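You operate a simulated robot arm through the tools that you are given. There is no shell and no other tool. Be economical: measure what you need, move in short steps, check, and stop when the job is done.

The job below is to be done with a simulated two-armed robot. You get a single attempt, and the scene is never put back.

Task
Put the orange tub from the top of the side table on the top of the left oven. Put the orange brush on the top of the island table. Fetch the turquoise brush and set it on the undershelf of the sealer table. Pick up the small ladle with one hand, pass it to the other hand and put it on the top of the press table. Take the cream padlock and leave it on the top of the end stand. Take the blue canister from the top of the bin table and put it on the island top beside the table well. Any order will do. Set down upright: cream padlock, blue canister.

It is judged by the outcome, as a careful person would: the job done as asked, and still so three seconds after it is handed in. It fails if anything else is knocked over, pushed out of place, dropped, spilled or broken.

Robot
Two 7-joint arms with two-finger parallel grippers on one trunk, on a base that drives. Base frame: it is fixed to the floor where the robot stands at the start and does not move with it; the origin is under the middle of the robot, x ahead of it, y to its left, z up. Readings come in mm, rad, newtons and seconds.
The left shoulder is at the start at [70, 188, 1415], the right one opposite. With the tool pointing down near the work surface each hand reaches from about 100 to 700 mm from the robot's upright axis, wherever it stands, measured 20 degrees to its own side. Places, roughly: blue canister [-750, -3250, 1000]; cream padlock (5x3x9 cm) [-1300, -2100, 900]; island top beside the table well [200, -1100, 800]; orange brush (12x5x7 cm) [900, -100, 1300]; orange tub (12x16x10 cm) [500, -100, 900]; small ladle (8x9x23 cm) [200, -1000, 800]; top of the end stand [-3500, -500, 1000]; top of the island table (164x26 cm) [800, -1460, 800]; top of the left oven [-3900, 1200, 1800]; top of the press table [3000, -1500, 900]; turquoise brush (12x5x7 cm) [1300, -700, 800]; undershelf of the sealer table [2200, -5500, 200]. Payload 3.91 kg a hand.
The tool frame of a hand sits at the grasp point between the pads (the TCP): z along the fingers, y along the line on which they close. The tips reach 30 mm beyond it. The gripper opens to 110 mm. The fingers are 20 mm wide and 10 mm thick; the gripper's body (48 by 112 mm) begins 55 mm behind the TCP.
Orientation is that of the tool frame in the base frame, as a unit quaternion [x, y, z, w]. With the fingers straight down and closing along the base's y, the tool's x points along the base's -x, its y along +y and its z along -z.

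Tools
- The arms move only by the tool move_arm. It takes "left_targets", "right_targets" or both (then of equal length, played together; a hand with none holds still); each is text: rows parted by semicolons, each of 7 numbers parted by spaces: the turn, a rotation vector about the base's x, y, z in units of 5 degrees (1.0 is 5 degrees), then the shift along the base's x, y, z in units of 25 mm (1.0 is 25 mm), then the closure, from 0 (fully open) to 1 (shut). In form: rx ry rz dx dy dz hand; .... A call has 1 to 20 rows; each row shifts and turns the commanded pose from where the row before left it. A call with a number of a shift or a turn outside -1 to 1 is refused whole. Rows are played at 5 a second. More than 50 mm and 0.15 rad between two rows, or a gripper value outside its range, and nothing of the call is played. Where a pose cannot be reached the arm comes as near as it can. A force on the tool above 40 N (or 10 N above the force at the start of the call, whichever is more), or a blocked arm, ends the call early, and 0.2 s more pass. The fingers move at their own pace (about 72 mm/s each) and stop on an object; they squeeze with about 42 N. The grip force told is the motor's: it shows also when the fingers shut on nothing. Time passes only in rows, and 0.2 s behind the last, so rows that do not move let the fingers close. It gives the time, the measured TCP pose, the force on the tool (base axes), the opening and the grip force at its end, in the units of the frame above (readings bear some noise), with the torque about the TCP (base axes, N m) and any sound that the robot's microphone picked up.
- Cameras (640 x 400 px; columns grow to the right, rows downward): "scene" is now at [133.5, -55.9, 1638.3]; the picture's right is [-0.60, -0.80, 0.00], its down [-0.44, 0.33, -0.84] and it looks along [0.67, -0.50, -0.55] (base axes); focal length 214 px, centre (320, 200). "left" rides on the left gripper at [72, -17, -103] in its tool frame; the picture's right is [0.23, 0.97, 0.00], its down [-0.76, 0.18, -0.62] and it looks along [-0.61, 0.14, 0.78] (tool axes); focal length 222 px, centre (320, 200). "right" rides on the right gripper at [72, 17, -103] in its tool frame; the picture's right is [-0.23, 0.97, 0.00], its down [-0.76, -0.18, -0.62] and it looks along [-0.61, -0.14, 0.78] (tool axes); focal length 222 px, centre (320, 200). There is no depth. A picture from a camera that has moved, and an enlarged one, comes with that camera's place and axes in the base frame and with its lens. The place of the scene camera against the robot may be out by one fixed shift of up to 18 mm in any direction.
- camera(camera): a new picture of that camera. No time passes.
- lift_body(by): slides the trunk up (or, below 0, down) by that many mm; the arms and the scene camera ride with it, the base frame stays. It gives what a move gives, with no picture.
- roll_base(legs): drives the robot by 1 to 6 legs, each [ahead, turn to the left] in mm and rad, along the robot's own axes; the way and the turn of a leg run together, so that a leg with both is an arc; at most 1500 mm and 3.142 rad a leg. The arms and the cameras ride along, it lands a little off, and it stops where it bumps. It gives what a move gives.
- aim_head(pan, tilt): turns the head with the scene camera to pan (to the left, within 1.501 rad either way) and tilt (down, from -0.506 to 1.204), counted from straight ahead of the robot. It gives what a move gives.
- inspect(camera, box): a new picture of the part [left, top, right, bottom] of that camera's present view, enlarged. No time passes.
- close_job(): hands the job in; it is judged then, once.

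Work in short steps. Places have to be worked out from the pictures, the camera data and where the tool is seen: move nearer, look again, correct. Check each grasp and each placing, and mend what went wrong. You have 196 turns and 192 pictures in all, those below and enlarged ones among them. Open the grippers and draw the arms clear of the work before you hand the job in, unless the task says otherwise.

The tools are called after "Call:" as name(argument=value, ...) on one line, values as JSON. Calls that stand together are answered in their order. move_arm: Moves the arms, as the interface text tells. Its arguments: {"type":"object","properties":{"left_targets":{"type":"string"},"right_targets":{"type":"string"}},"required":[]} The other tools are called the same way: lift_body (by) slides the trunk up or down; roll_base (legs) drives the base; aim_head (pan, tilt) turns the head that bears the scene camera; camera (camera) takes a picture; inspect (camera, box) takes an enlarged picture of a part of a camera's view; close_job () hands the job in.

At the start:

```text
time: 0.0
left_position: [383.9, -53.9, 1579.8]
left_orientation: [-0.001, 1.0, 0.0, 0.0]
left_ft_force: [-0.3, 0.3, -0.4]
left_ft_torque: [-0.01, 0.02, -0.02]
left_opening: 110.1
left_grip_force: 0.0
right_position: [358.7, -385.5, 1519.6]
right_orientation: [0.0, 1.0, 0.0, 0.0]
right_ft_force: [0.7, -0.4, -0.7]
right_ft_torque: [-0.01, 0.01, -0.02]
right_opening: 110.0
right_grip_force: 0.1
trunk travel left (down, up): [-925.0, 15.0]
robot x, y, heading: [2.9, -1.8, -0.003]
head pan, tilt: [-0.641, 0.581]
```

scene: 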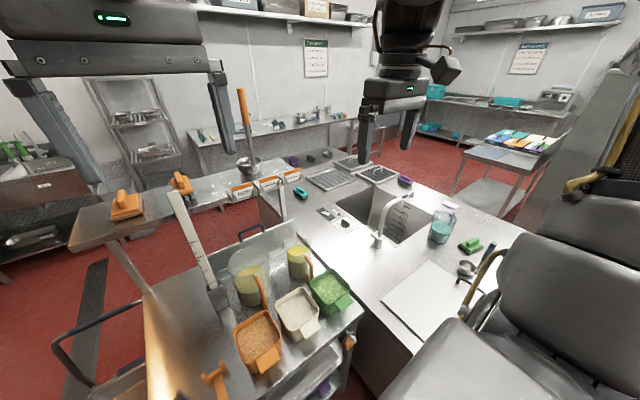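
right: 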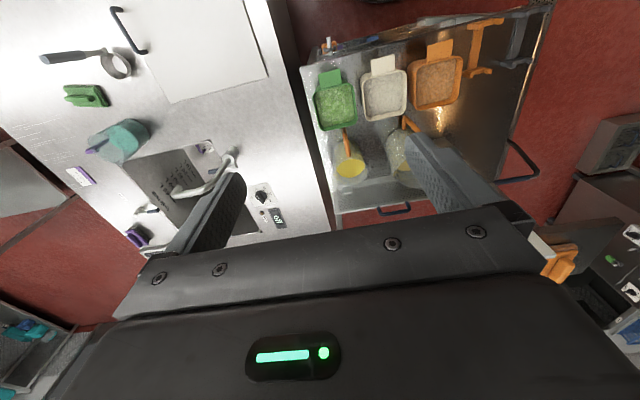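
left: 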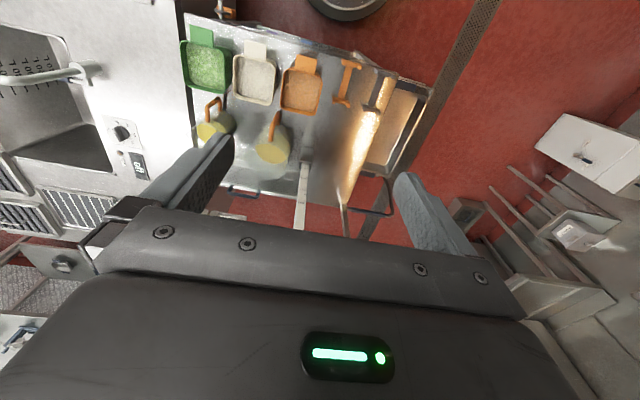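

I start with closer looks at the things in front of the robot.

Call:
inspect(camera="scene", box=[60, 140, 380, 400])

Call:
inspect(camera="scene", box=[320, 60, 640, 340])

```text
1.54 times, centred on (220, 270) of scene
camera zoom: at [133.5, -55.9, 1638.3], right [-0.6, -0.8, 0.0], down [-0.44, 0.33, -0.84], along [0.67, -0.5, -0.55], focal length 330 px, centre (474, 92)
```

zoom: 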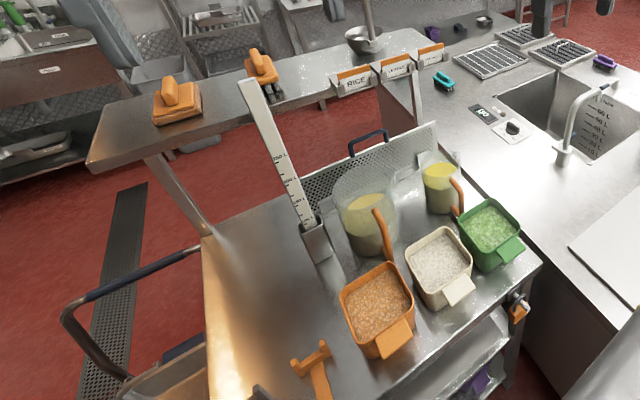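

```text
1.43 times, centred on (480, 200) of scene
camera zoom: at [133.5, -55.9, 1638.3], right [-0.6, -0.8, 0.0], down [-0.44, 0.33, -0.84], along [0.67, -0.5, -0.55], focal length 306 px, centre (91, 200)
```

zoom: 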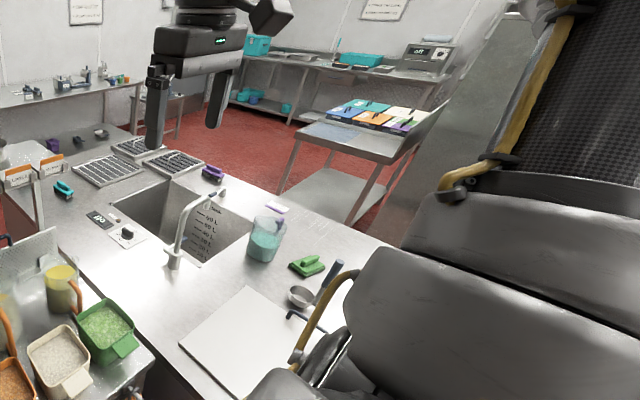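

I'll pan the head to map the room before driving.

Call:
inspect(camera="scene", box=[90, 150, 250, 250])

Call:
aim_head(pan=0.5, tilt=0.35)

Call:
camera(camera="scene")

Call:
aim_head(pan=1.5, tilt=0.35)

Call:
camera(camera="scene")

Call:
aim_head(pan=-1.5, tilt=0.35)

Call:
camera(camera="scene")

```text
4.00 times, centred on (170, 200) of scene
camera zoom: at [133.5, -55.9, 1638.3], right [-0.6, -0.8, 0.0], down [-0.44, 0.33, -0.84], along [0.67, -0.5, -0.55], focal length 858 px, centre (920, 200)
```

zoom: 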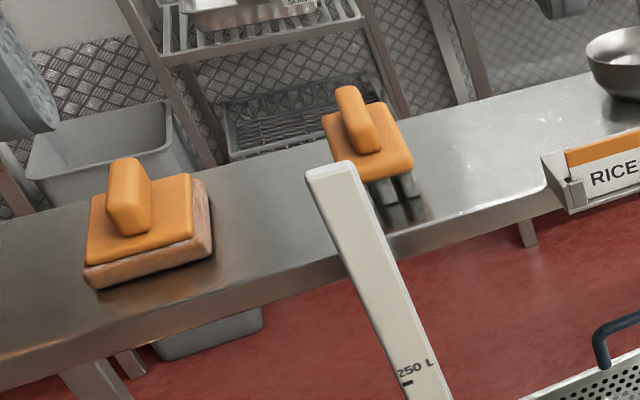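

```text
time: 1.4
left_position: [382.6, -52.5, 1580.4]
left_orientation: [0.0, 1.0, 0.0, 0.0]
left_ft_force: [-0.2, 0.1, 0.1]
left_ft_torque: [0.0, 0.02, -0.03]
left_opening: 109.9
left_grip_force: 0.0
right_position: [360.2, -386.1, 1519.6]
right_orientation: [0.0, 1.0, 0.0, 0.001]
right_ft_force: [0.0, -0.4, 0.0]
right_ft_torque: [-0.01, 0.01, -0.04]
right_opening: 109.9
right_grip_force: 0.0
trunk travel left (down, up): [-925.0, 15.0]
robot x, y, heading: [1.5, -0.7, 0.001]
head pan, tilt: [0.499, 0.351]
```

```text
185 pictures are left
camera scene: at [144.1, 41.7, 1659.4], right [0.48, -0.88, 0.0], down [-0.3, -0.16, -0.94], along [0.82, 0.45, -0.34], focal length 214 px, centre (320, 200)
```

scene: 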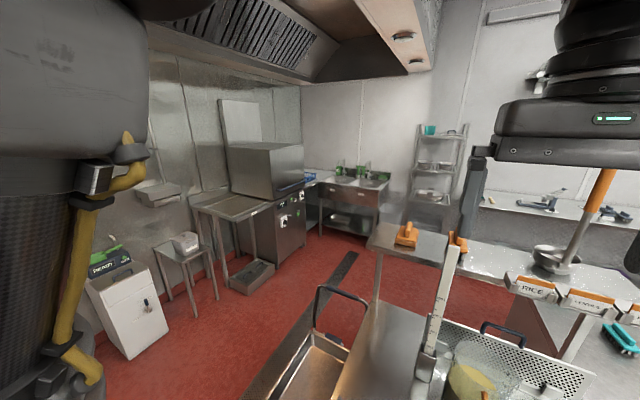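

```text
time: 2.6
left_position: [383.5, -54.3, 1580.0]
left_orientation: [0.0, 1.0, -0.001, -0.001]
left_ft_force: [0.0, 0.3, 0.2]
left_ft_torque: [0.02, 0.03, -0.03]
left_opening: 110.0
left_grip_force: 0.0
right_position: [358.6, -387.6, 1518.4]
right_orientation: [-0.001, 1.0, 0.0, 0.001]
right_ft_force: [-0.3, 0.1, 0.7]
right_ft_torque: [0.0, 0.02, 0.01]
right_opening: 109.9
right_grip_force: 0.0
trunk travel left (down, up): [-925.0, 15.0]
robot x, y, heading: [-1.7, 0.1, -0.002]
head pan, tilt: [1.499, 0.351]
```

```text
184 pictures are left
camera scene: at [69.0, 90.0, 1659.4], right [1.0, -0.07, 0.0], down [-0.03, -0.34, -0.94], along [0.07, 0.94, -0.34], focal length 214 px, centre (320, 200)
```

scene: 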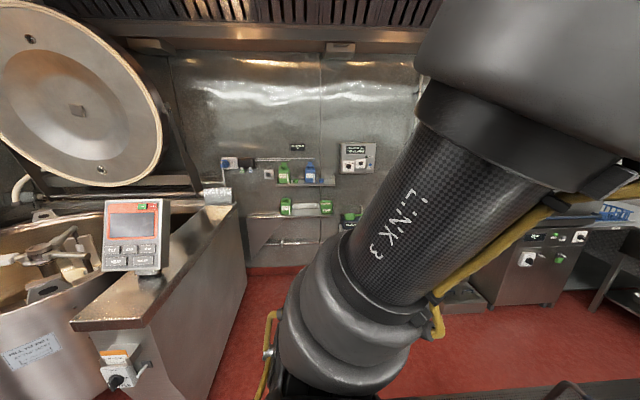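

```text
time: 5.2
left_position: [383.3, -53.8, 1580.5]
left_orientation: [0.0, 1.0, 0.0, -0.001]
left_ft_force: [0.8, -0.1, 0.4]
left_ft_torque: [-0.01, 0.01, 0.0]
left_opening: 109.9
left_grip_force: 0.0
right_position: [359.3, -387.0, 1518.7]
right_orientation: [-0.001, 1.0, 0.0, -0.001]
right_ft_force: [0.0, -0.1, -0.2]
right_ft_torque: [0.0, -0.01, 0.02]
right_opening: 110.0
right_grip_force: 0.1
trunk travel left (down, up): [-925.0, 15.0]
robot x, y, heading: [1.3, -0.8, 0.003]
head pan, tilt: [-1.499, 0.351]
```

```text
183 pictures are left
camera scene: at [69.0, -95.7, 1659.4], right [-1.0, -0.07, 0.0], down [-0.02, 0.34, -0.94], along [0.07, -0.94, -0.34], focal length 214 px, centre (320, 200)
```

scene: 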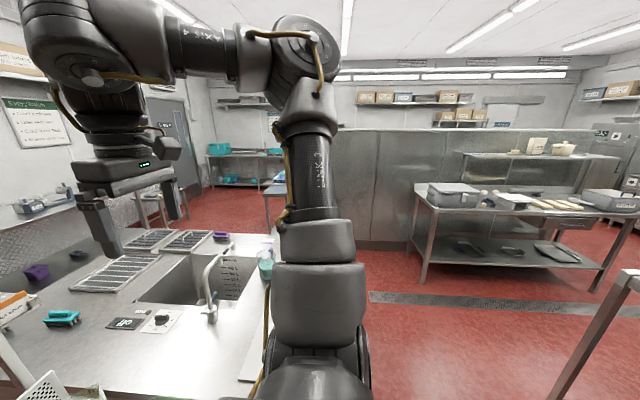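

Items near the robot match the listed places. I look down at the side table now, focusing on the tub.

Call:
aim_head(pan=-0.15, tilt=0.9)

Call:
camera(camera="scene")

Call:
inspect(camera="left", box=[170, 10, 410, 160])

```text
time: 6.7
left_position: [383.3, -54.0, 1581.3]
left_orientation: [0.0, 1.0, 0.0, 0.0]
left_ft_force: [0.4, -0.4, -0.3]
left_ft_torque: [0.01, -0.01, -0.02]
left_opening: 110.2
left_grip_force: 0.3
right_position: [359.2, -386.1, 1519.6]
right_orientation: [0.0, 1.0, 0.0, 0.0]
right_ft_force: [0.3, 0.0, -0.3]
right_ft_torque: [0.0, 0.01, 0.04]
right_opening: 110.2
right_grip_force: 0.2
trunk travel left (down, up): [-925.0, 15.0]
robot x, y, heading: [-1.9, -1.1, 0.003]
head pan, tilt: [-0.15, 0.901]
```

```text
182 pictures are left
camera scene: at [136.9, -14.2, 1611.9], right [-0.15, -0.99, 0.0], down [-0.77, 0.12, -0.62], along [0.61, -0.09, -0.78], focal length 214 px, centre (320, 200)
```

scene: 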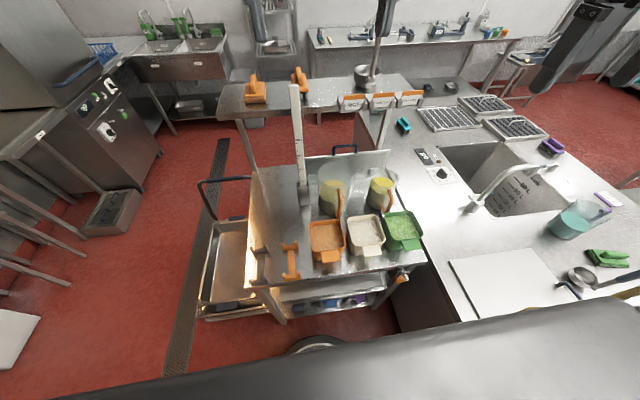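

```text
2.67 times, centred on (290, 85) of left
camera zoom: at [310.6, -70.7, 1681.7], right [-0.23, 0.97, 0.0], down [0.76, 0.18, 0.62], along [0.61, 0.14, -0.78], focal length 592 px, centre (400, 507)
```

zoom: 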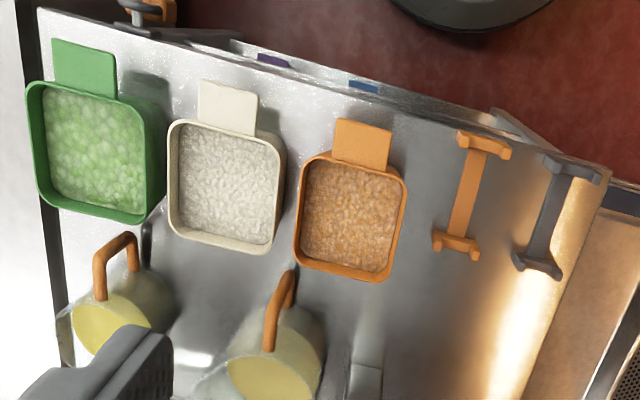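

The tub has a flat tab facing me, which I can pinch with horizontal fingers. I turn right in place first to see what's behind the robot before backing off.

Call:
roll_base(legs=[[0, -1.4]])

Call:
aim_head(pan=-1.5, tilt=0.45)

Call:
camera(camera="scene")

Call:
aim_head(pan=-0.4, tilt=0.45)

Call:
camera(camera="scene")

```text
time: 10.6
left_position: [15.4, -387.2, 1579.0]
left_orientation: [0.641, 0.767, 0.0, 0.0]
left_ft_force: [0.7, -0.1, 0.3]
left_ft_torque: [0.05, 0.04, -0.01]
left_opening: 110.1
left_grip_force: 0.1
right_position: [-316.4, -422.6, 1518.2]
right_orientation: [0.642, 0.767, 0.001, 0.0]
right_ft_force: [-0.1, 0.8, -0.8]
right_ft_torque: [0.0, 0.01, -0.01]
right_opening: 110.0
right_grip_force: 0.1
trunk travel left (down, up): [-925.0, 15.0]
robot x, y, heading: [-0.3, -2.5, -1.392]
head pan, tilt: [-0.15, 0.901]
```

```text
time: 12.1
left_position: [14.4, -387.5, 1578.6]
left_orientation: [0.641, 0.767, 0.0, 0.0]
left_ft_force: [0.1, 1.1, 0.4]
left_ft_torque: [0.0, -0.01, 0.0]
left_opening: 109.9
left_grip_force: 0.0
right_position: [-317.8, -421.6, 1518.6]
right_orientation: [0.641, 0.767, 0.0, 0.0]
right_ft_force: [0.0, 0.0, 1.1]
right_ft_torque: [0.0, 0.0, 0.04]
right_opening: 110.1
right_grip_force: 0.1
trunk travel left (down, up): [-925.0, 15.0]
robot x, y, heading: [-2.2, -0.8, -1.394]
head pan, tilt: [-1.499, 0.45]
```

```text
180 pictures are left
camera scene: at [-68.5, -74.6, 1650.2], right [-0.25, 0.97, 0.0], down [0.42, 0.11, -0.9], along [-0.87, -0.22, -0.44], focal length 214 px, centre (320, 200)
```

scene: 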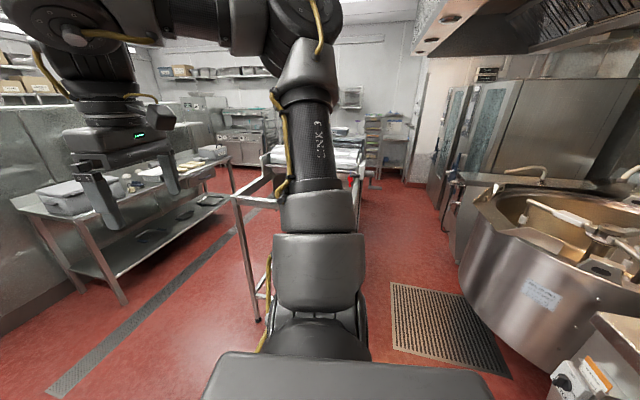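

```text
time: 13.4
left_position: [14.9, -386.5, 1579.8]
left_orientation: [0.641, 0.767, 0.0, -0.001]
left_ft_force: [0.1, -0.1, 0.6]
left_ft_torque: [0.01, -0.03, 0.02]
left_opening: 109.9
left_grip_force: 0.0
right_position: [-316.8, -422.3, 1519.3]
right_orientation: [0.641, 0.767, 0.0, 0.0]
right_ft_force: [-0.4, -0.2, -0.1]
right_ft_torque: [-0.01, 0.02, 0.02]
right_opening: 110.1
right_grip_force: 0.0
trunk travel left (down, up): [-925.0, 15.0]
robot x, y, heading: [1.1, 1.5, -1.385]
head pan, tilt: [-0.4, 0.45]
```

```text
179 pictures are left
camera scene: at [0.3, -141.6, 1650.2], right [-0.98, 0.22, 0.0], down [0.1, 0.42, -0.9], along [-0.2, -0.88, -0.44], focal length 214 px, centre (320, 200)
```

scene: 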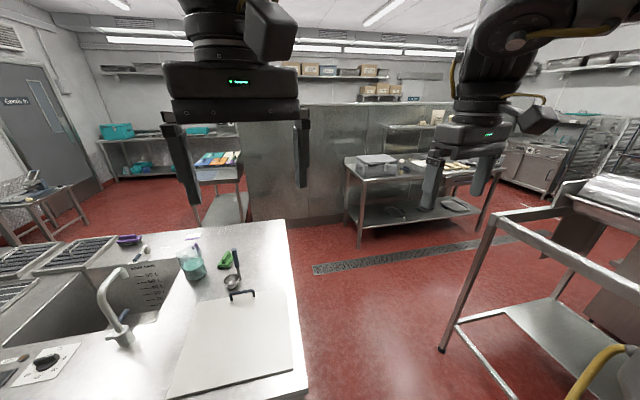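

Behind is clear floor for about 1 m. I turn back and draw back 300 mm, then set up the left hand horizontal.

Call:
roll_base(legs=[[0, 1.387], [-300, 0]])

Call:
lift_body(by=-250)

Call:
move_arm(left_targets="0.9238 -0.9238 -0.9238 0 0 0 0.3; 0.9238 -0.9238 -0.9238 0 0 0 0.3; 0.9238 -0.9238 -0.9238 0 0 0 0.3; 0.9238 -0.9238 -0.9238 0 0 0 0.3; 0.9238 -0.9238 -0.9238 0 0 0 0.3; 0.9238 -0.9238 -0.9238 0 0 0 0.3; 0.9238 -0.9238 -0.9238 0 0 0 0.3; 0.9238 -0.9238 -0.9238 0 0 0 0.3; 0.9238 -0.9238 -0.9238 0 0 0 0.3; 0.9238 -0.9238 -0.9238 0 0 0 0.3; 0.9238 -0.9238 -0.9238 0 0 0 0.3; 0.9238 -0.9238 -0.9238 0 0 0 0.3; 0.9238 -0.9238 -0.9238 0 0 0 0.3; 0.9238 -0.9238 -0.9238 0 0 0 0.3; 0.9238 -0.9238 -0.9238 0 0 0 0.3")

Call:
camera(camera="left")

```text
time: 18.9
left_position: [87.8, -51.7, 1578.6]
left_orientation: [-0.002, 1.0, 0.0, -0.001]
left_ft_force: [-0.3, -0.2, -0.5]
left_ft_torque: [-0.01, -0.01, -0.02]
left_opening: 109.8
left_grip_force: 0.0
right_position: [66.5, -384.9, 1517.9]
right_orientation: [-0.003, 1.0, 0.0, -0.001]
right_ft_force: [0.2, 0.3, 0.0]
right_ft_torque: [-0.01, 0.01, -0.01]
right_opening: 109.7
right_grip_force: 0.1
trunk travel left (down, up): [-925.0, 15.0]
robot x, y, heading: [-299.0, -2.6, 0.007]
head pan, tilt: [-0.4, 0.45]
```

```text
time: 21.4
left_position: [85.2, -53.4, 1329.9]
left_orientation: [-0.002, 1.0, 0.0, 0.0]
left_ft_force: [0.3, -0.4, 0.5]
left_ft_torque: [0.02, 0.02, 0.02]
left_opening: 110.2
left_grip_force: 0.0
right_position: [63.4, -386.2, 1269.5]
right_orientation: [-0.002, 1.0, 0.0, 0.0]
right_ft_force: [0.4, 0.6, -0.1]
right_ft_torque: [0.01, 0.02, 0.03]
right_opening: 110.1
right_grip_force: 0.0
trunk travel left (down, up): [-675.0, 265.0]
robot x, y, heading: [-300.3, -1.6, 0.008]
head pan, tilt: [-0.4, 0.45]
```

```text
time: 24.5
left_position: [98.3, 19.1, 1186.5]
left_orientation: [0.343, 0.771, 0.316, 0.434]
left_ft_force: [-0.5, 0.8, 0.2]
left_ft_torque: [-0.01, 0.0, -0.01]
left_opening: 77.1
left_grip_force: 0.0
left hand out of reach, approached as far as the arm can: row 1, 2, 3, 4, 5, 6, 7, 8, 9, 10, 11, 12, 13, 14, 15
right_position: [63.1, -386.3, 1269.1]
right_orientation: [-0.003, 1.0, 0.001, 0.0]
right_ft_force: [-0.4, 0.1, -0.1]
right_ft_torque: [-0.04, 0.03, 0.0]
right_opening: 110.0
right_grip_force: 0.1
trunk travel left (down, up): [-675.0, 265.0]
robot x, y, heading: [-300.9, -0.8, 0.003]
head pan, tilt: [-0.4, 0.45]
stopped in row 15 (left hand): the arm was blocked; the commanded pose is now the measured one
```

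```text
178 pictures are left
camera left: at [-26.0, 49.4, 1182.1], right [0.16, 0.73, 0.66], down [-0.21, -0.63, 0.75], along [0.96, -0.26, 0.05], focal length 222 px, centre (320, 200)
```

left: 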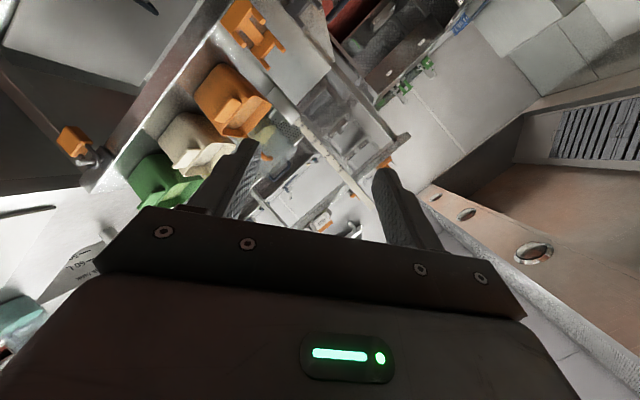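

The arm is near the wanted attitude but got blocked close to the body. I extend forward while finishing the turn.

Call:
move_arm(left_targets="0 0 0 0.8 -0.2 -0.2 0.3; 0 0 0 0.8 -0.2 -0.2 0.3; 0.8 -0.534 -0.455 0.6 -0.4 -0.4 0.3; 0.8 -0.534 -0.455 0.6 -0.4 -0.4 0.3; 0.8 -0.534 -0.455 0.6 -0.4 -0.4 0.3; 0.8 -0.534 -0.455 0.6 -0.4 -0.4 0.3; 0.8 -0.534 -0.455 0.6 -0.4 -0.4 0.3; 0.8 -0.534 -0.455 0.6 -0.4 -0.4 0.3; 0.8 -0.534 -0.455 0.6 -0.4 -0.4 0.3; 0.8 -0.534 -0.455 0.6 -0.4 -0.4 0.3; 0 0 0 0 0 0 0.3; 0 0 0 0 0 0 0.3")

Call:
camera(camera="left")

```text
time: 27.1
left_position: [202.2, 110.0, 1192.0]
left_orientation: [0.427, 0.627, 0.381, 0.529]
left_ft_force: [0.0, 0.9, 0.2]
left_ft_torque: [-0.02, -0.03, 0.04]
left_opening: 77.0
left_grip_force: 0.1
left hand out of reach, approached as far as the arm can: row 1, 2, 3, 4, 5, 6, 7, 8, 9, 10
right_position: [62.9, -385.9, 1268.2]
right_orientation: [-0.003, 1.0, 0.0, 0.0]
right_ft_force: [0.2, 0.2, 0.4]
right_ft_torque: [0.02, -0.01, 0.02]
right_opening: 109.6
right_grip_force: 0.0
trunk travel left (down, up): [-675.0, 265.0]
robot x, y, heading: [-298.2, 0.1, 0.006]
head pan, tilt: [-0.4, 0.45]
```

```text
177 pictures are left
camera left: at [91.8, 170.5, 1165.4], right [0.11, 0.55, 0.83], down [-0.53, -0.67, 0.52], along [0.84, -0.5, 0.22], focal length 222 px, centre (320, 200)
```

left: 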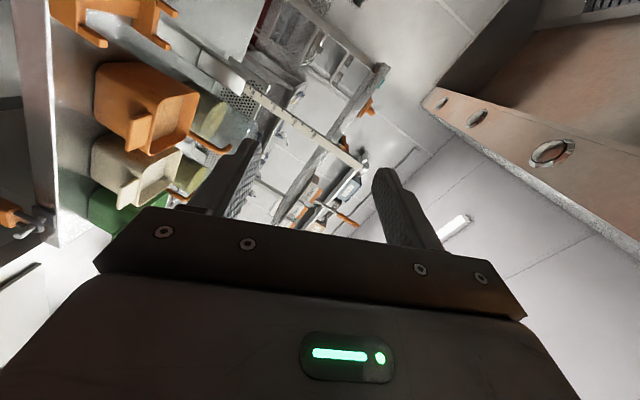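

The hand points forward nicely but only well to its own (left) side. I shift the base about 200 mm to the right so the tub lies on the left arm's side.

Call:
roll_base(legs=[[0, 0.6], [-350, 0], [0, -0.606], [200, 0]])

Call:
move_arm(left_targets="0.8 -0.33 -0.12 0 0 -0.2 0.3; 0.8 -0.33 -0.12 0 0 -0.2 0.3; 0.8 -0.33 -0.12 0 0 -0.2 0.3; 0.8 -0.33 -0.12 0 0 -0.2 0.3; 0.8 -0.33 -0.12 0 0 -0.2 0.3; 0 0 0 0 0 0 0.3")

Call:
camera(camera="left")

```text
time: 33.9
left_position: [123.3, -111.1, 1184.8]
left_orientation: [0.439, 0.625, 0.369, 0.53]
left_ft_force: [0.0, -0.1, -0.6]
left_ft_torque: [-0.04, 0.03, 0.0]
left_opening: 76.9
left_grip_force: 0.1
right_position: [-37.0, -603.3, 1269.3]
right_orientation: [0.017, 1.0, 0.0, 0.0]
right_ft_force: [-0.6, -0.1, 0.2]
right_ft_torque: [0.01, 0.03, -0.02]
right_opening: 110.2
right_grip_force: 0.1
trunk travel left (down, up): [-675.0, 265.0]
robot x, y, heading: [-384.0, -205.6, -0.032]
head pan, tilt: [-0.4, 0.45]
```

```text
time: 35.5
left_position: [139.1, -81.8, 1196.1]
left_orientation: [0.434, 0.609, 0.393, 0.535]
left_ft_force: [-0.1, 0.5, 0.1]
left_ft_torque: [-0.03, 0.02, 0.0]
left_opening: 77.0
left_grip_force: 0.0
left hand out of reach, approached as far as the arm can: row 2, 3, 4, 5
right_position: [-36.8, -602.9, 1267.8]
right_orientation: [0.017, 1.0, 0.0, -0.001]
right_ft_force: [-0.1, -0.1, 0.9]
right_ft_torque: [0.0, -0.03, -0.02]
right_opening: 109.9
right_grip_force: 0.1
trunk travel left (down, up): [-675.0, 265.0]
robot x, y, heading: [-380.3, -205.4, -0.034]
head pan, tilt: [-0.4, 0.45]
stopped in row 6 (left hand): the arm was blocked; the commanded pose is now the measured one
```

```text
176 pictures are left
camera left: at [31.1, -20.1, 1167.7], right [0.09, 0.52, 0.85], down [-0.56, -0.68, 0.48], along [0.82, -0.52, 0.23], focal length 222 px, centre (320, 200)
```

left: 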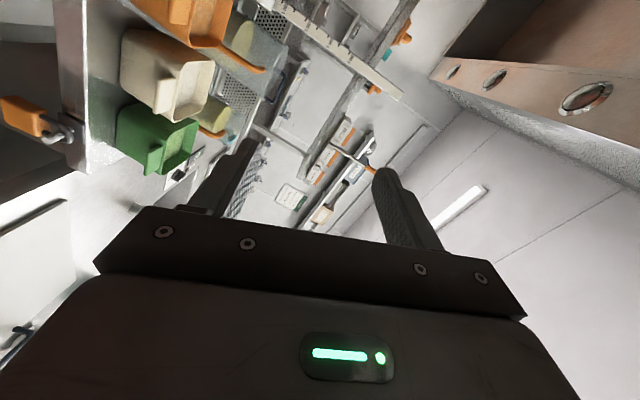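

This roll direction is at a wrist limit, so I roll the other way round (fingers still forward, closing vertically but with the camera on the other side).

Call:
move_arm(left_targets="-1 0 0 0 0 0 0.3; -1 0 0 0 0 0 0.3; -1 0 0 0 0 0 0.3; -1 0 0 0 0 0 0.3; -1 0 0 0 0 0 0.3; -1 0 0 0 0 0 0.3; -1 0 0 0 0 0 0.3; -1 0 0 0 0 0 0.3; -1 0 0 0 0 0 0.3; -1 0 0 0 0 0 0.3; -1 0 0 0 0 0 0.3; -1 0 0 0 0 0 0.3; -1 0 0 0 0 0 0.3; -1 0 0 0 0 0 0.3; -1 0 0 0 0 0 0.3; -1 0 0 0 0 0 0.3; -1 0 0 0 0 0 0.3; -1 0 0 0 0 0 0.3; -1 0 0 0 0 0 0.3; -1 0 0 0 0 0 0.3")

Call:
move_arm(left_targets="-1 0 0 0 0 0 0.3; -1 0 0 0 0 0 0.3; -1 0 0 0 0 0 0.3; -1 0 0 0 0 0 0.3; -1 0 0 0 0 0 0.3; -1 0 0 0 0 0 0.3; -1 0 0 0 0 0 0.3; -1 0 0 0 0 0 0.3; -1 0 0 0 0 0 0.3; -1 0 0 0 0 0 0.3; -1 0 0 0 0 0 0.3; 0 0 0 0 0 0 0.3")

Call:
camera(camera="left")

```text
time: 39.7
left_position: [146.4, -79.0, 1234.6]
left_orientation: [-0.163, 0.686, -0.22, 0.674]
left_ft_force: [-0.5, -0.1, -0.4]
left_ft_torque: [-0.01, 0.0, 0.0]
left_opening: 77.1
left_grip_force: 0.1
left hand out of reach, approached as far as the arm can: row 7, 9, 11, 14, 15, 16, 17, 18, 19, 20
right_position: [-36.3, -604.3, 1269.8]
right_orientation: [0.018, 1.0, 0.0, 0.0]
right_ft_force: [-0.1, 0.3, -0.5]
right_ft_torque: [0.02, -0.02, -0.02]
right_opening: 110.3
right_grip_force: 0.1
trunk travel left (down, up): [-675.0, 265.0]
robot x, y, heading: [-378.8, -202.7, -0.032]
head pan, tilt: [-0.4, 0.45]
```

```text
time: 42.3
left_position: [140.8, -74.0, 1274.9]
left_orientation: [-0.449, 0.498, -0.513, 0.536]
left_ft_force: [0.7, -0.4, 0.1]
left_ft_torque: [-0.01, -0.01, -0.01]
left_opening: 77.0
left_grip_force: 0.1
left hand out of reach, approached as far as the arm can: row 1, 2, 3, 4, 5, 6, 7, 8, 9, 10
right_position: [-36.4, -604.1, 1270.0]
right_orientation: [0.018, 1.0, 0.0, 0.0]
right_ft_force: [-0.1, 0.2, 0.4]
right_ft_torque: [-0.03, 0.03, 0.0]
right_opening: 110.0
right_grip_force: 0.0
trunk travel left (down, up): [-675.0, 265.0]
robot x, y, heading: [-384.0, -202.9, -0.034]
head pan, tilt: [-0.4, 0.45]
```

```text
175 pictures are left
camera left: at [34.2, -143.7, 1274.9], right [0.09, -0.16, -0.98], down [-0.58, 0.79, -0.18], along [0.81, 0.59, -0.02], focal length 222 px, centre (320, 200)
```

left: 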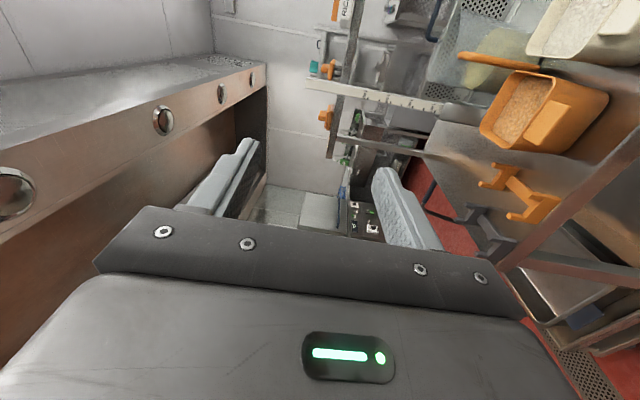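

Attitude B works. Now I lower the hand toward tab height with small tilt corrections.

Call:
move_arm(left_targets="-0.2 0.3 0 0 0 -1 0.3; -0.2 0.3 0 0 0 -1 0.3; -0.2 0.3 0 0 0 -1 0.3; -0.2 0.3 0 0 0 -1 0.3; 0 0 0 0 0 -1 0.3; 0 0 0 0 0 -1 0.3; 0 0 0 0 0 -1 0.3; 0 0 0 0 0 -1 0.3; 0 0 0 0 0 -0.5 0.3; 0 0 0 0 0 0 0.3")

Call:
camera(camera="left")

```text
time: 44.5
left_position: [146.6, -71.2, 1237.6]
left_orientation: [0.494, -0.503, 0.511, -0.492]
left_ft_force: [0.1, 0.6, 0.8]
left_ft_torque: [-0.01, -0.04, -0.02]
left_opening: 77.4
left_grip_force: 0.0
left hand out of reach, approached as far as the arm can: row 1, 2, 3, 4, 5, 6, 7, 8, 9
right_position: [-35.4, -603.6, 1269.4]
right_orientation: [0.017, 1.0, -0.001, 0.0]
right_ft_force: [0.1, 0.3, -0.6]
right_ft_torque: [0.02, -0.01, 0.03]
right_opening: 110.3
right_grip_force: 0.0
trunk travel left (down, up): [-675.0, 265.0]
robot x, y, heading: [-378.3, -207.0, -0.034]
head pan, tilt: [-0.4, 0.45]
```

```text
174 pictures are left
camera left: at [40.5, -140.4, 1252.8], right [0.0, -0.24, -0.97], down [-0.6, 0.78, -0.19], along [0.8, 0.58, -0.14], focal length 222 px, centre (320, 200)
```

left: 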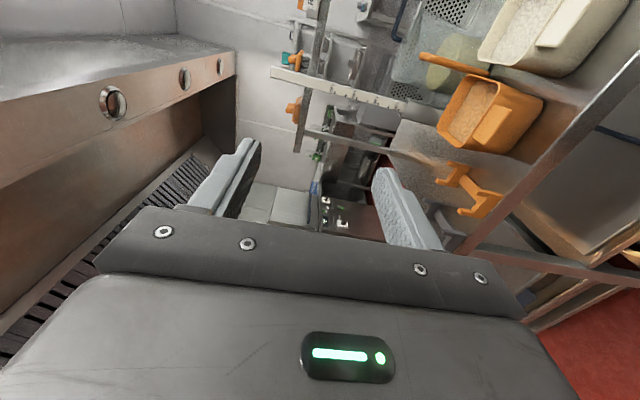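

Attitude is right now; hand height is limited, so I lower the trunk instead to bring it near tab height.

Call:
lift_body(by=-200)

Call:
camera(camera="left")

Call:
aim_head(pan=0.2, tilt=0.4)

Call:
camera(camera="scene")

```text
time: 46.6
left_position: [146.4, -71.4, 1034.1]
left_orientation: [0.496, -0.503, 0.51, -0.491]
left_ft_force: [-0.2, 0.1, -0.2]
left_ft_torque: [-0.02, 0.02, -0.01]
left_opening: 77.2
left_grip_force: 0.2
right_position: [-36.7, -604.4, 1068.9]
right_orientation: [0.017, 1.0, 0.0, 0.0]
right_ft_force: [0.2, -0.5, -1.3]
right_ft_torque: [-0.03, 0.03, 0.01]
right_opening: 110.0
right_grip_force: 0.0
trunk travel left (down, up): [-475.0, 465.0]
robot x, y, heading: [-382.6, -204.8, -0.036]
head pan, tilt: [-0.4, 0.45]
```

```text
173 pictures are left
camera left: at [41.4, -139.7, 1050.4], right [-0.01, -0.24, -0.97], down [-0.6, 0.78, -0.19], along [0.8, 0.58, -0.15], focal length 222 px, centre (320, 200)
```

left: 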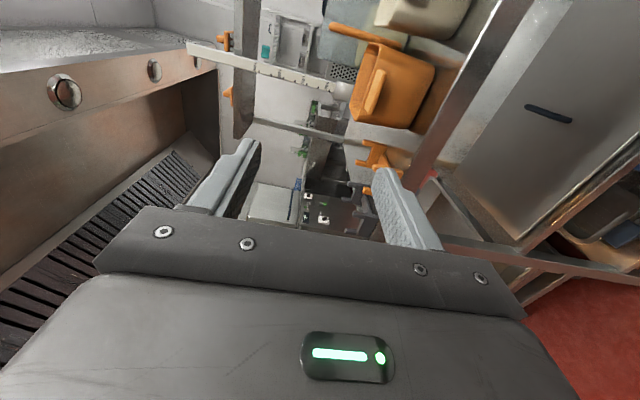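

```text
time: 47.6
left_position: [147.4, -70.9, 1033.9]
left_orientation: [0.496, -0.503, 0.51, -0.491]
left_ft_force: [-0.1, 0.1, -0.7]
left_ft_torque: [0.02, 0.01, -0.05]
left_opening: 77.2
left_grip_force: 0.0
right_position: [-35.6, -603.6, 1069.7]
right_orientation: [0.019, 1.0, -0.001, 0.0]
right_ft_force: [0.5, 0.2, 0.0]
right_ft_torque: [-0.01, -0.04, 0.04]
right_opening: 110.1
right_grip_force: 0.0
trunk travel left (down, up): [-475.0, 465.0]
robot x, y, heading: [-379.3, -208.9, -0.033]
head pan, tilt: [0.201, 0.4]
```

```text
172 pictures are left
camera scene: at [-228.3, -194.4, 1204.9], right [0.16, -0.99, 0.0], down [-0.38, -0.06, -0.92], along [0.91, 0.15, -0.39], focal length 214 px, centre (320, 200)
```

scene: 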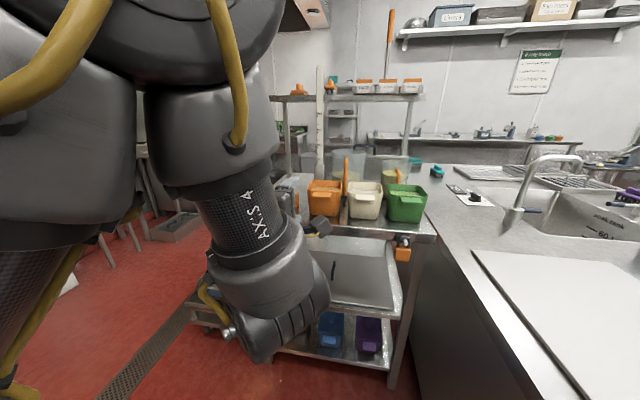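

Zoom on the tub tab with the left camera to locate it.

Call:
inspect(camera="left", box=[300, 0, 500, 150])

Call:
inspect(camera="scene", box=[260, 130, 460, 260])

```text
2.67 times, centred on (400, 75) of left
camera zoom: at [41.6, -139.7, 1049.9], right [-0.01, -0.24, -0.97], down [-0.6, 0.78, -0.19], along [0.8, 0.58, -0.15], focal length 592 px, centre (107, 533)
```

zoom: 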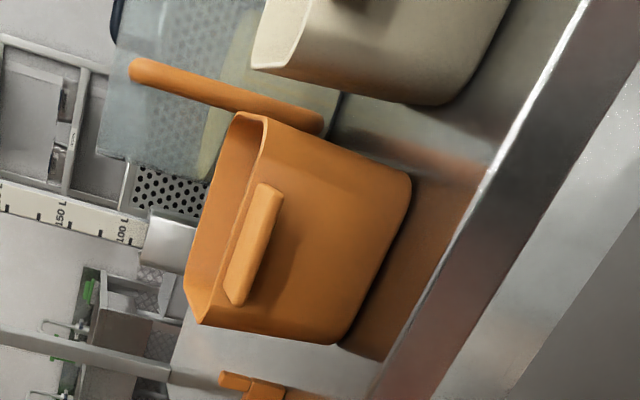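

```text
3.08 times, centred on (360, 195) of scene
camera zoom: at [-228.3, -194.4, 1204.9], right [0.16, -0.99, 0.0], down [-0.38, -0.06, -0.92], along [0.91, 0.15, -0.39], focal length 660 px, centre (197, 215)
```

zoom: 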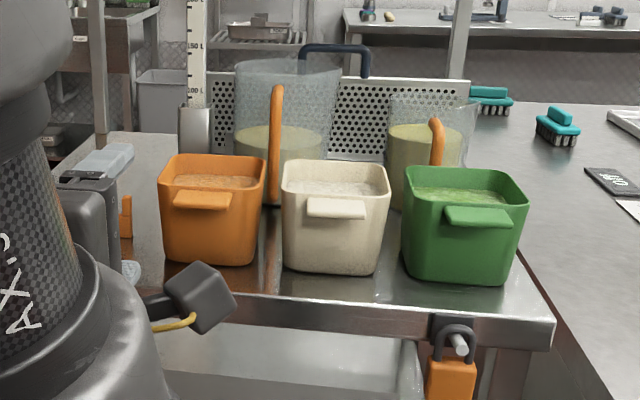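

Tab centre is at about [409,-93,953] (front edge x≈389). I lower the trunk 80 mm, move the hand sideways 20 mm, and roll the base 120 mm nearer.

Call:
lift_body(by=-80)

Call:
roll_base(legs=[[120, 0.034]])

Call:
inspect(camera="left", box=[160, 0, 480, 200])

```text
time: 48.8
left_position: [148.0, -70.7, 953.4]
left_orientation: [0.496, -0.504, 0.509, -0.49]
left_ft_force: [0.4, 0.5, 0.0]
left_ft_torque: [-0.03, 0.02, -0.01]
left_opening: 76.8
left_grip_force: 0.1
right_position: [-36.4, -603.4, 987.8]
right_orientation: [0.018, 1.0, 0.001, 0.001]
right_ft_force: [1.0, 0.7, -0.6]
right_ft_torque: [0.0, 0.01, 0.0]
right_opening: 110.0
right_grip_force: 0.1
trunk travel left (down, up): [-395.0, 545.0]
robot x, y, heading: [-383.8, -211.2, -0.031]
head pan, tilt: [0.201, 0.4]
```

```text
time: 50.0
left_position: [262.4, -56.1, 952.2]
left_orientation: [0.505, -0.497, 0.502, -0.497]
left_ft_force: [0.6, -0.4, -0.1]
left_ft_torque: [0.04, -0.01, 0.0]
left_opening: 77.1
left_grip_force: 0.1
right_position: [95.6, -594.6, 988.0]
right_orientation: [0.004, 1.0, 0.0, -0.001]
right_ft_force: [-0.3, 0.2, 0.6]
right_ft_torque: [0.03, 0.04, 0.01]
right_opening: 109.8
right_grip_force: 0.1
trunk travel left (down, up): [-395.0, 545.0]
robot x, y, heading: [-261.6, -204.4, -0.007]
head pan, tilt: [0.201, 0.4]
```

```text
2.00 times, centred on (320, 100) of left
camera zoom: at [159.3, -129.4, 969.0], right [0.0, -0.24, -0.97], down [-0.63, 0.76, -0.18], along [0.78, 0.61, -0.15], focal length 444 px, centre (320, 400)
```

zoom: 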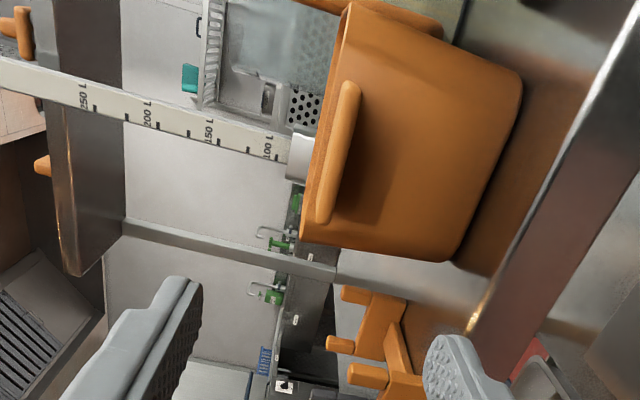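

Tab front now computes to [389,-94,951], hand at z 952. I shift right 38 mm, then straight forward 128 mm.

Call:
move_arm(left_targets="0 0 0 0 -0.75 0 0.3; 0 0 0 0 -0.75 0 0.3; 0 0 0 0.5 0 0 0.3; 0 0 0 0.5 0 0 0.3; 0 0 0 0.5 0 0 0.3; 0 0 0 0.5 0 0 0.3; 0 0 0 0.5 0 0 0.3; 0 0 0 0 0 0 0.3")

Call:
camera(camera="left")

```text
time: 51.9
left_position: [324.8, -96.7, 952.7]
left_orientation: [0.505, -0.496, 0.502, -0.497]
left_ft_force: [-0.1, 0.0, 0.9]
left_ft_torque: [0.03, 0.05, -0.01]
left_opening: 76.8
left_grip_force: 0.1
right_position: [94.2, -595.4, 988.3]
right_orientation: [0.003, 1.0, 0.0, 0.001]
right_ft_force: [-0.5, 0.4, -0.5]
right_ft_torque: [-0.02, -0.03, -0.02]
right_opening: 110.0
right_grip_force: 0.0
trunk travel left (down, up): [-395.0, 545.0]
robot x, y, heading: [-262.5, -204.6, -0.004]
head pan, tilt: [0.201, 0.4]
```

```text
168 pictures are left
camera left: at [222.0, -167.3, 968.1], right [0.0, -0.24, -0.97], down [-0.63, 0.76, -0.19], along [0.78, 0.61, -0.15], focal length 222 px, centre (320, 200)
```

left: 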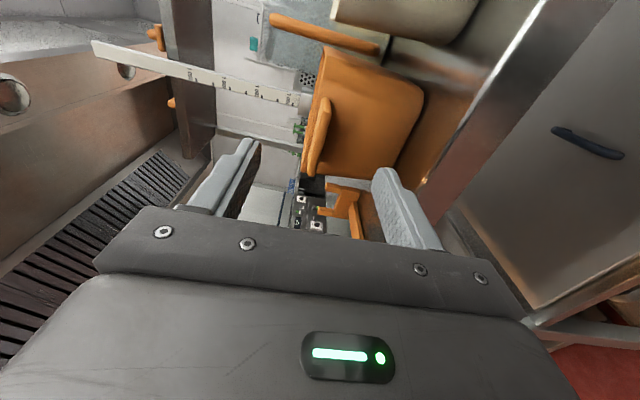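

Aligned. Advance 66 mm and close on the tab.

Call:
move_arm(left_targets="0 0 0 0.66 0 0 0.3; 0 0 0 0.66 0 0 0.3; 0 0 0 0.66 0 0 0.3; 0 0 0 0.66 0 0 0.3; 0 0 0 0 0 0 0.3")

Call:
camera(camera="left")

```text
time: 53.0
left_position: [391.0, -93.8, 952.0]
left_orientation: [0.503, -0.496, 0.502, -0.498]
left_ft_force: [-0.7, 0.7, -1.5]
left_ft_torque: [0.0, -0.01, 0.04]
left_opening: 76.9
left_grip_force: 0.1
right_position: [94.9, -594.7, 988.4]
right_orientation: [0.002, 1.0, 0.0, 0.0]
right_ft_force: [0.5, 0.0, 0.4]
right_ft_torque: [-0.01, 0.02, -0.01]
right_opening: 110.2
right_grip_force: 0.0
trunk travel left (down, up): [-395.0, 545.0]
robot x, y, heading: [-261.9, -208.8, -0.003]
head pan, tilt: [0.201, 0.4]
```

```text
167 pictures are left
camera left: at [286.8, -165.9, 968.8], right [0.0, -0.24, -0.97], down [-0.63, 0.76, -0.19], along [0.78, 0.61, -0.15], focal length 222 px, centre (320, 200)
```

left: 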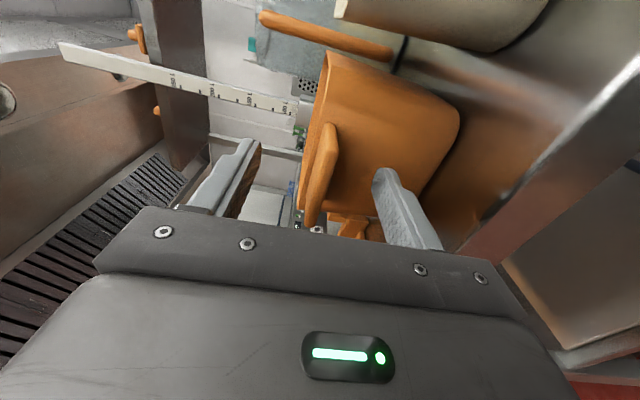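

Tab sits between the fingers. Close.

Call:
move_arm(left_targets="0 0 0 0 0 0 0.5; 0 0 0 0 0 0 0.7; 0 0 0 0 0 0 0.9; 0 0 0 0 0 0 1; 0 0 0 0 0 0 1; 0 0 0 0 0 0 1")

Call:
camera(camera="left")

```text
time: 54.5
left_position: [390.5, -93.5, 951.6]
left_orientation: [0.504, -0.496, 0.502, -0.498]
left_ft_force: [-1.0, 0.6, 0.7]
left_ft_torque: [0.33, -0.02, 0.12]
left_opening: 7.2
left_grip_force: 42.3
right_position: [93.8, -595.6, 989.3]
right_orientation: [0.002, 1.0, 0.0, 0.001]
right_ft_force: [0.7, -0.3, 1.0]
right_ft_torque: [0.0, -0.01, -0.02]
right_opening: 109.8
right_grip_force: 0.1
trunk travel left (down, up): [-395.0, 545.0]
robot x, y, heading: [-261.4, -212.7, -0.006]
head pan, tilt: [0.201, 0.4]
```

```text
166 pictures are left
camera left: at [287.0, -165.3, 968.4], right [0.0, -0.24, -0.97], down [-0.63, 0.76, -0.19], along [0.78, 0.61, -0.15], focal length 222 px, centre (320, 200)
```

left: 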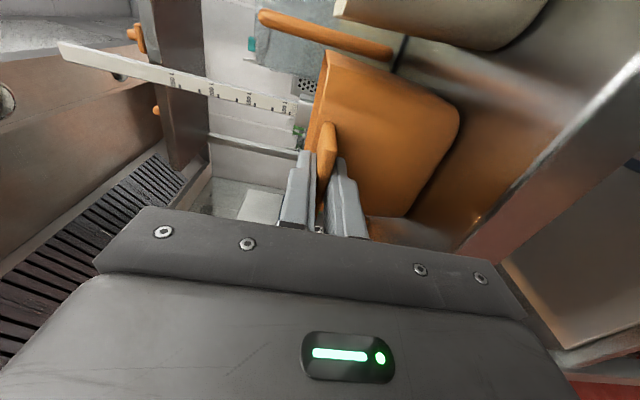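

Grip is firm at 7 mm (the tab). Lift 30 mm as a test.

Call:
move_arm(left_targets="0 0 0 0 0 0.4 1; 0 0 0 0 0 0.4 1; 0 0 0 0 0 0.4 1; 0 0 0 0 0 0 1")

Call:
camera(camera="left")

Call:
inspect(camera="scene", box=[240, 100, 480, 270])

```text
time: 55.5
left_position: [391.0, -94.5, 984.4]
left_orientation: [0.505, -0.497, 0.501, -0.497]
left_ft_force: [-0.3, -0.6, -7.3]
left_ft_torque: [-0.01, 0.61, 0.0]
left_opening: 7.4
left_grip_force: 42.1
right_position: [94.9, -594.9, 986.9]
right_orientation: [0.003, 1.0, 0.0, -0.001]
right_ft_force: [0.5, 0.5, 0.0]
right_ft_torque: [-0.03, 0.0, -0.04]
right_opening: 109.9
right_grip_force: 0.1
trunk travel left (down, up): [-395.0, 545.0]
robot x, y, heading: [-262.4, -211.0, -0.006]
head pan, tilt: [0.201, 0.4]
```

```text
165 pictures are left
camera left: at [287.4, -166.6, 1000.6], right [0.0, -0.24, -0.97], down [-0.63, 0.76, -0.18], along [0.78, 0.61, -0.15], focal length 222 px, centre (320, 200)
```

left: 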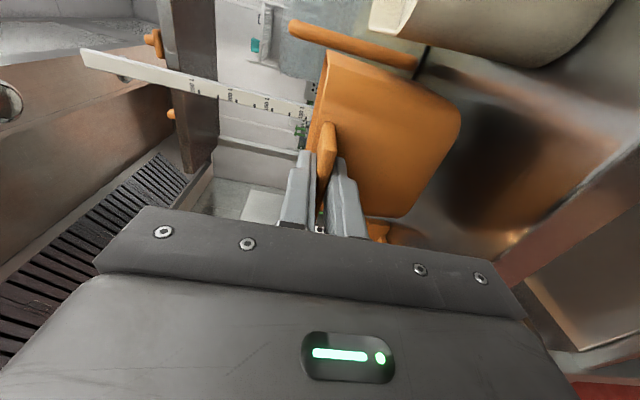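

```text
2.35 times, centred on (360, 185) of scene
camera zoom: at [-109.0, -192.3, 1124.7], right [0.19, -0.98, 0.0], down [-0.38, -0.08, -0.92], along [0.9, 0.18, -0.39], focal length 505 px, centre (226, 235)
```

zoom: 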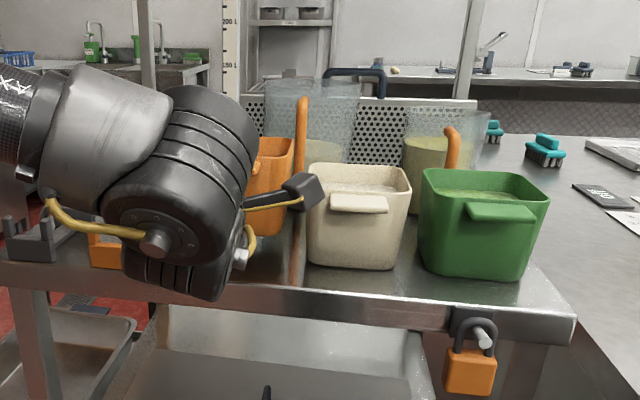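

Tub lifted level (7.3 N). Raise the trunk, back away, then take a look.

Call:
lift_body(by=260)

Call:
roll_base(legs=[[-300, 0]])

Call:
move_arm(left_targets="0 0 0 -0.6 0.2 0 1; 0 0 0 -0.6 0.2 0 1; 0 0 0 -0.6 0.2 0 1; 0 0 0 -0.6 0.2 0 1; 0 0 0 -0.6 0.2 0 1; 0 0 0 -0.6 0.2 0 1; 0 0 0 -0.6 0.2 0 1; 0 0 0 -0.6 0.2 0 1; 0 0 0 0 0 0 1")

Call:
camera(camera="scene")

```text
time: 58.1
left_position: [390.0, -95.4, 1243.8]
left_orientation: [0.505, -0.497, 0.501, -0.497]
left_ft_force: [0.9, 0.8, -8.2]
left_ft_torque: [-0.01, 0.64, 0.0]
left_opening: 7.6
left_grip_force: 41.3
right_position: [95.7, -594.7, 1248.5]
right_orientation: [0.002, 1.0, 0.001, -0.001]
right_ft_force: [-0.2, 0.9, 0.0]
right_ft_torque: [-0.03, 0.01, 0.01]
right_opening: 109.9
right_grip_force: 0.0
trunk travel left (down, up): [-655.0, 285.0]
robot x, y, heading: [-262.8, -210.3, 0.0]
head pan, tilt: [0.201, 0.4]
```

```text
time: 60.2
left_position: [86.8, -92.9, 1243.1]
left_orientation: [0.505, -0.496, 0.502, -0.498]
left_ft_force: [-0.4, -0.5, -7.3]
left_ft_torque: [0.01, 0.61, -0.01]
left_opening: 7.3
left_grip_force: 42.2
right_position: [-207.4, -594.1, 1248.3]
right_orientation: [0.002, 1.0, 0.0, 0.0]
right_ft_force: [-0.1, 0.8, -0.2]
right_ft_torque: [0.02, -0.03, 0.05]
right_opening: 110.0
right_grip_force: 0.0
trunk travel left (down, up): [-655.0, 285.0]
robot x, y, heading: [-568.9, -206.7, -0.006]
head pan, tilt: [0.201, 0.4]
```

```text
time: 62.2
left_position: [-32.0, -52.8, 1245.4]
left_orientation: [0.505, -0.497, 0.501, -0.497]
left_ft_force: [0.1, -0.8, -7.1]
left_ft_torque: [0.0, 0.59, -0.02]
left_opening: 7.5
left_grip_force: 41.6
right_position: [-207.1, -593.4, 1248.0]
right_orientation: [0.002, 1.0, 0.001, -0.001]
right_ft_force: [-0.4, -0.6, 1.0]
right_ft_torque: [0.01, 0.0, -0.01]
right_opening: 110.2
right_grip_force: 0.1
trunk travel left (down, up): [-655.0, 285.0]
robot x, y, heading: [-567.8, -202.2, -0.0]
head pan, tilt: [0.201, 0.4]
```

```text
163 pictures are left
camera scene: at [-412.5, -190.5, 1384.7], right [0.2, -0.98, 0.0], down [-0.38, -0.08, -0.92], along [0.9, 0.18, -0.39], focal length 214 px, centre (320, 200)
```

scene: 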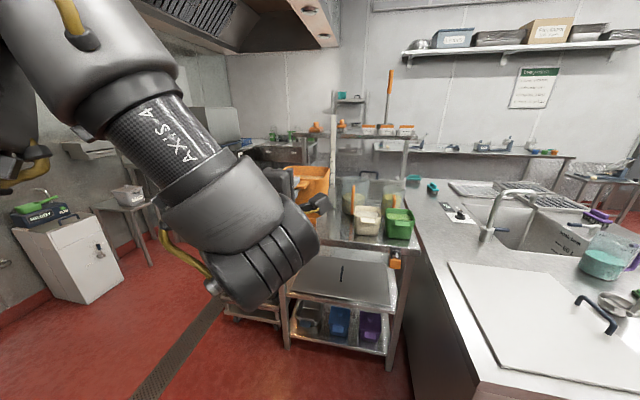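

Holding well. Turn left 90° and look left/west.

Call:
roll_base(legs=[[0, 1.57]])

Call:
aim_head(pan=1.3, tilt=0.35)

Call:
camera(camera="scene")

```text
time: 66.4
left_position: [-711.4, 330.3, 1245.8]
left_orientation: [0.708, -0.001, 0.009, -0.707]
left_ft_force: [-0.3, 0.3, -6.9]
left_ft_torque: [-0.62, 0.02, 0.03]
left_opening: 7.2
left_grip_force: 41.7
right_position: [-174.2, 145.6, 1247.7]
right_orientation: [-0.701, 0.713, 0.0, -0.001]
right_ft_force: [0.3, 0.4, 0.7]
right_ft_torque: [-0.01, 0.03, 0.0]
right_opening: 109.9
right_grip_force: 0.1
trunk travel left (down, up): [-655.0, 285.0]
robot x, y, heading: [-564.7, -206.8, 1.549]
head pan, tilt: [0.201, 0.4]
```

```text
time: 67.7
left_position: [-712.2, 331.0, 1245.3]
left_orientation: [0.708, 0.0, 0.008, -0.706]
left_ft_force: [0.3, -0.2, -6.9]
left_ft_torque: [-0.61, -0.03, 0.0]
left_opening: 7.5
left_grip_force: 42.0
right_position: [-174.2, 146.6, 1249.2]
right_orientation: [-0.7, 0.714, 0.0, 0.0]
right_ft_force: [-0.6, -0.7, 1.2]
right_ft_torque: [0.0, 0.03, 0.0]
right_opening: 110.0
right_grip_force: 0.0
trunk travel left (down, up): [-655.0, 285.0]
robot x, y, heading: [-568.0, -207.8, 1.557]
head pan, tilt: [1.3, 0.351]
```

```text
162 pictures are left
camera scene: at [-643.4, -130.8, 1389.3], right [0.29, 0.96, 0.0], down [0.33, -0.1, -0.94], along [-0.9, 0.27, -0.34], focal length 214 px, centre (320, 200)
```

scene: 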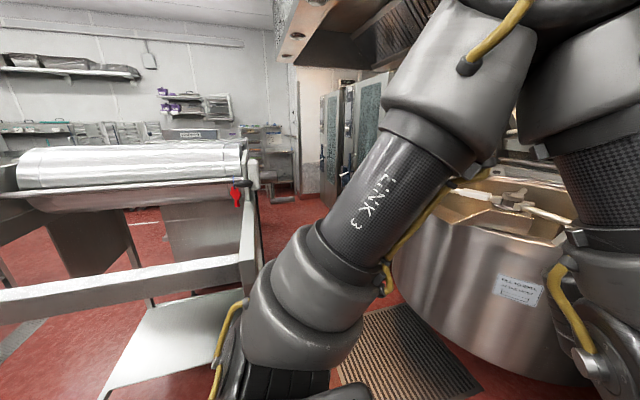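

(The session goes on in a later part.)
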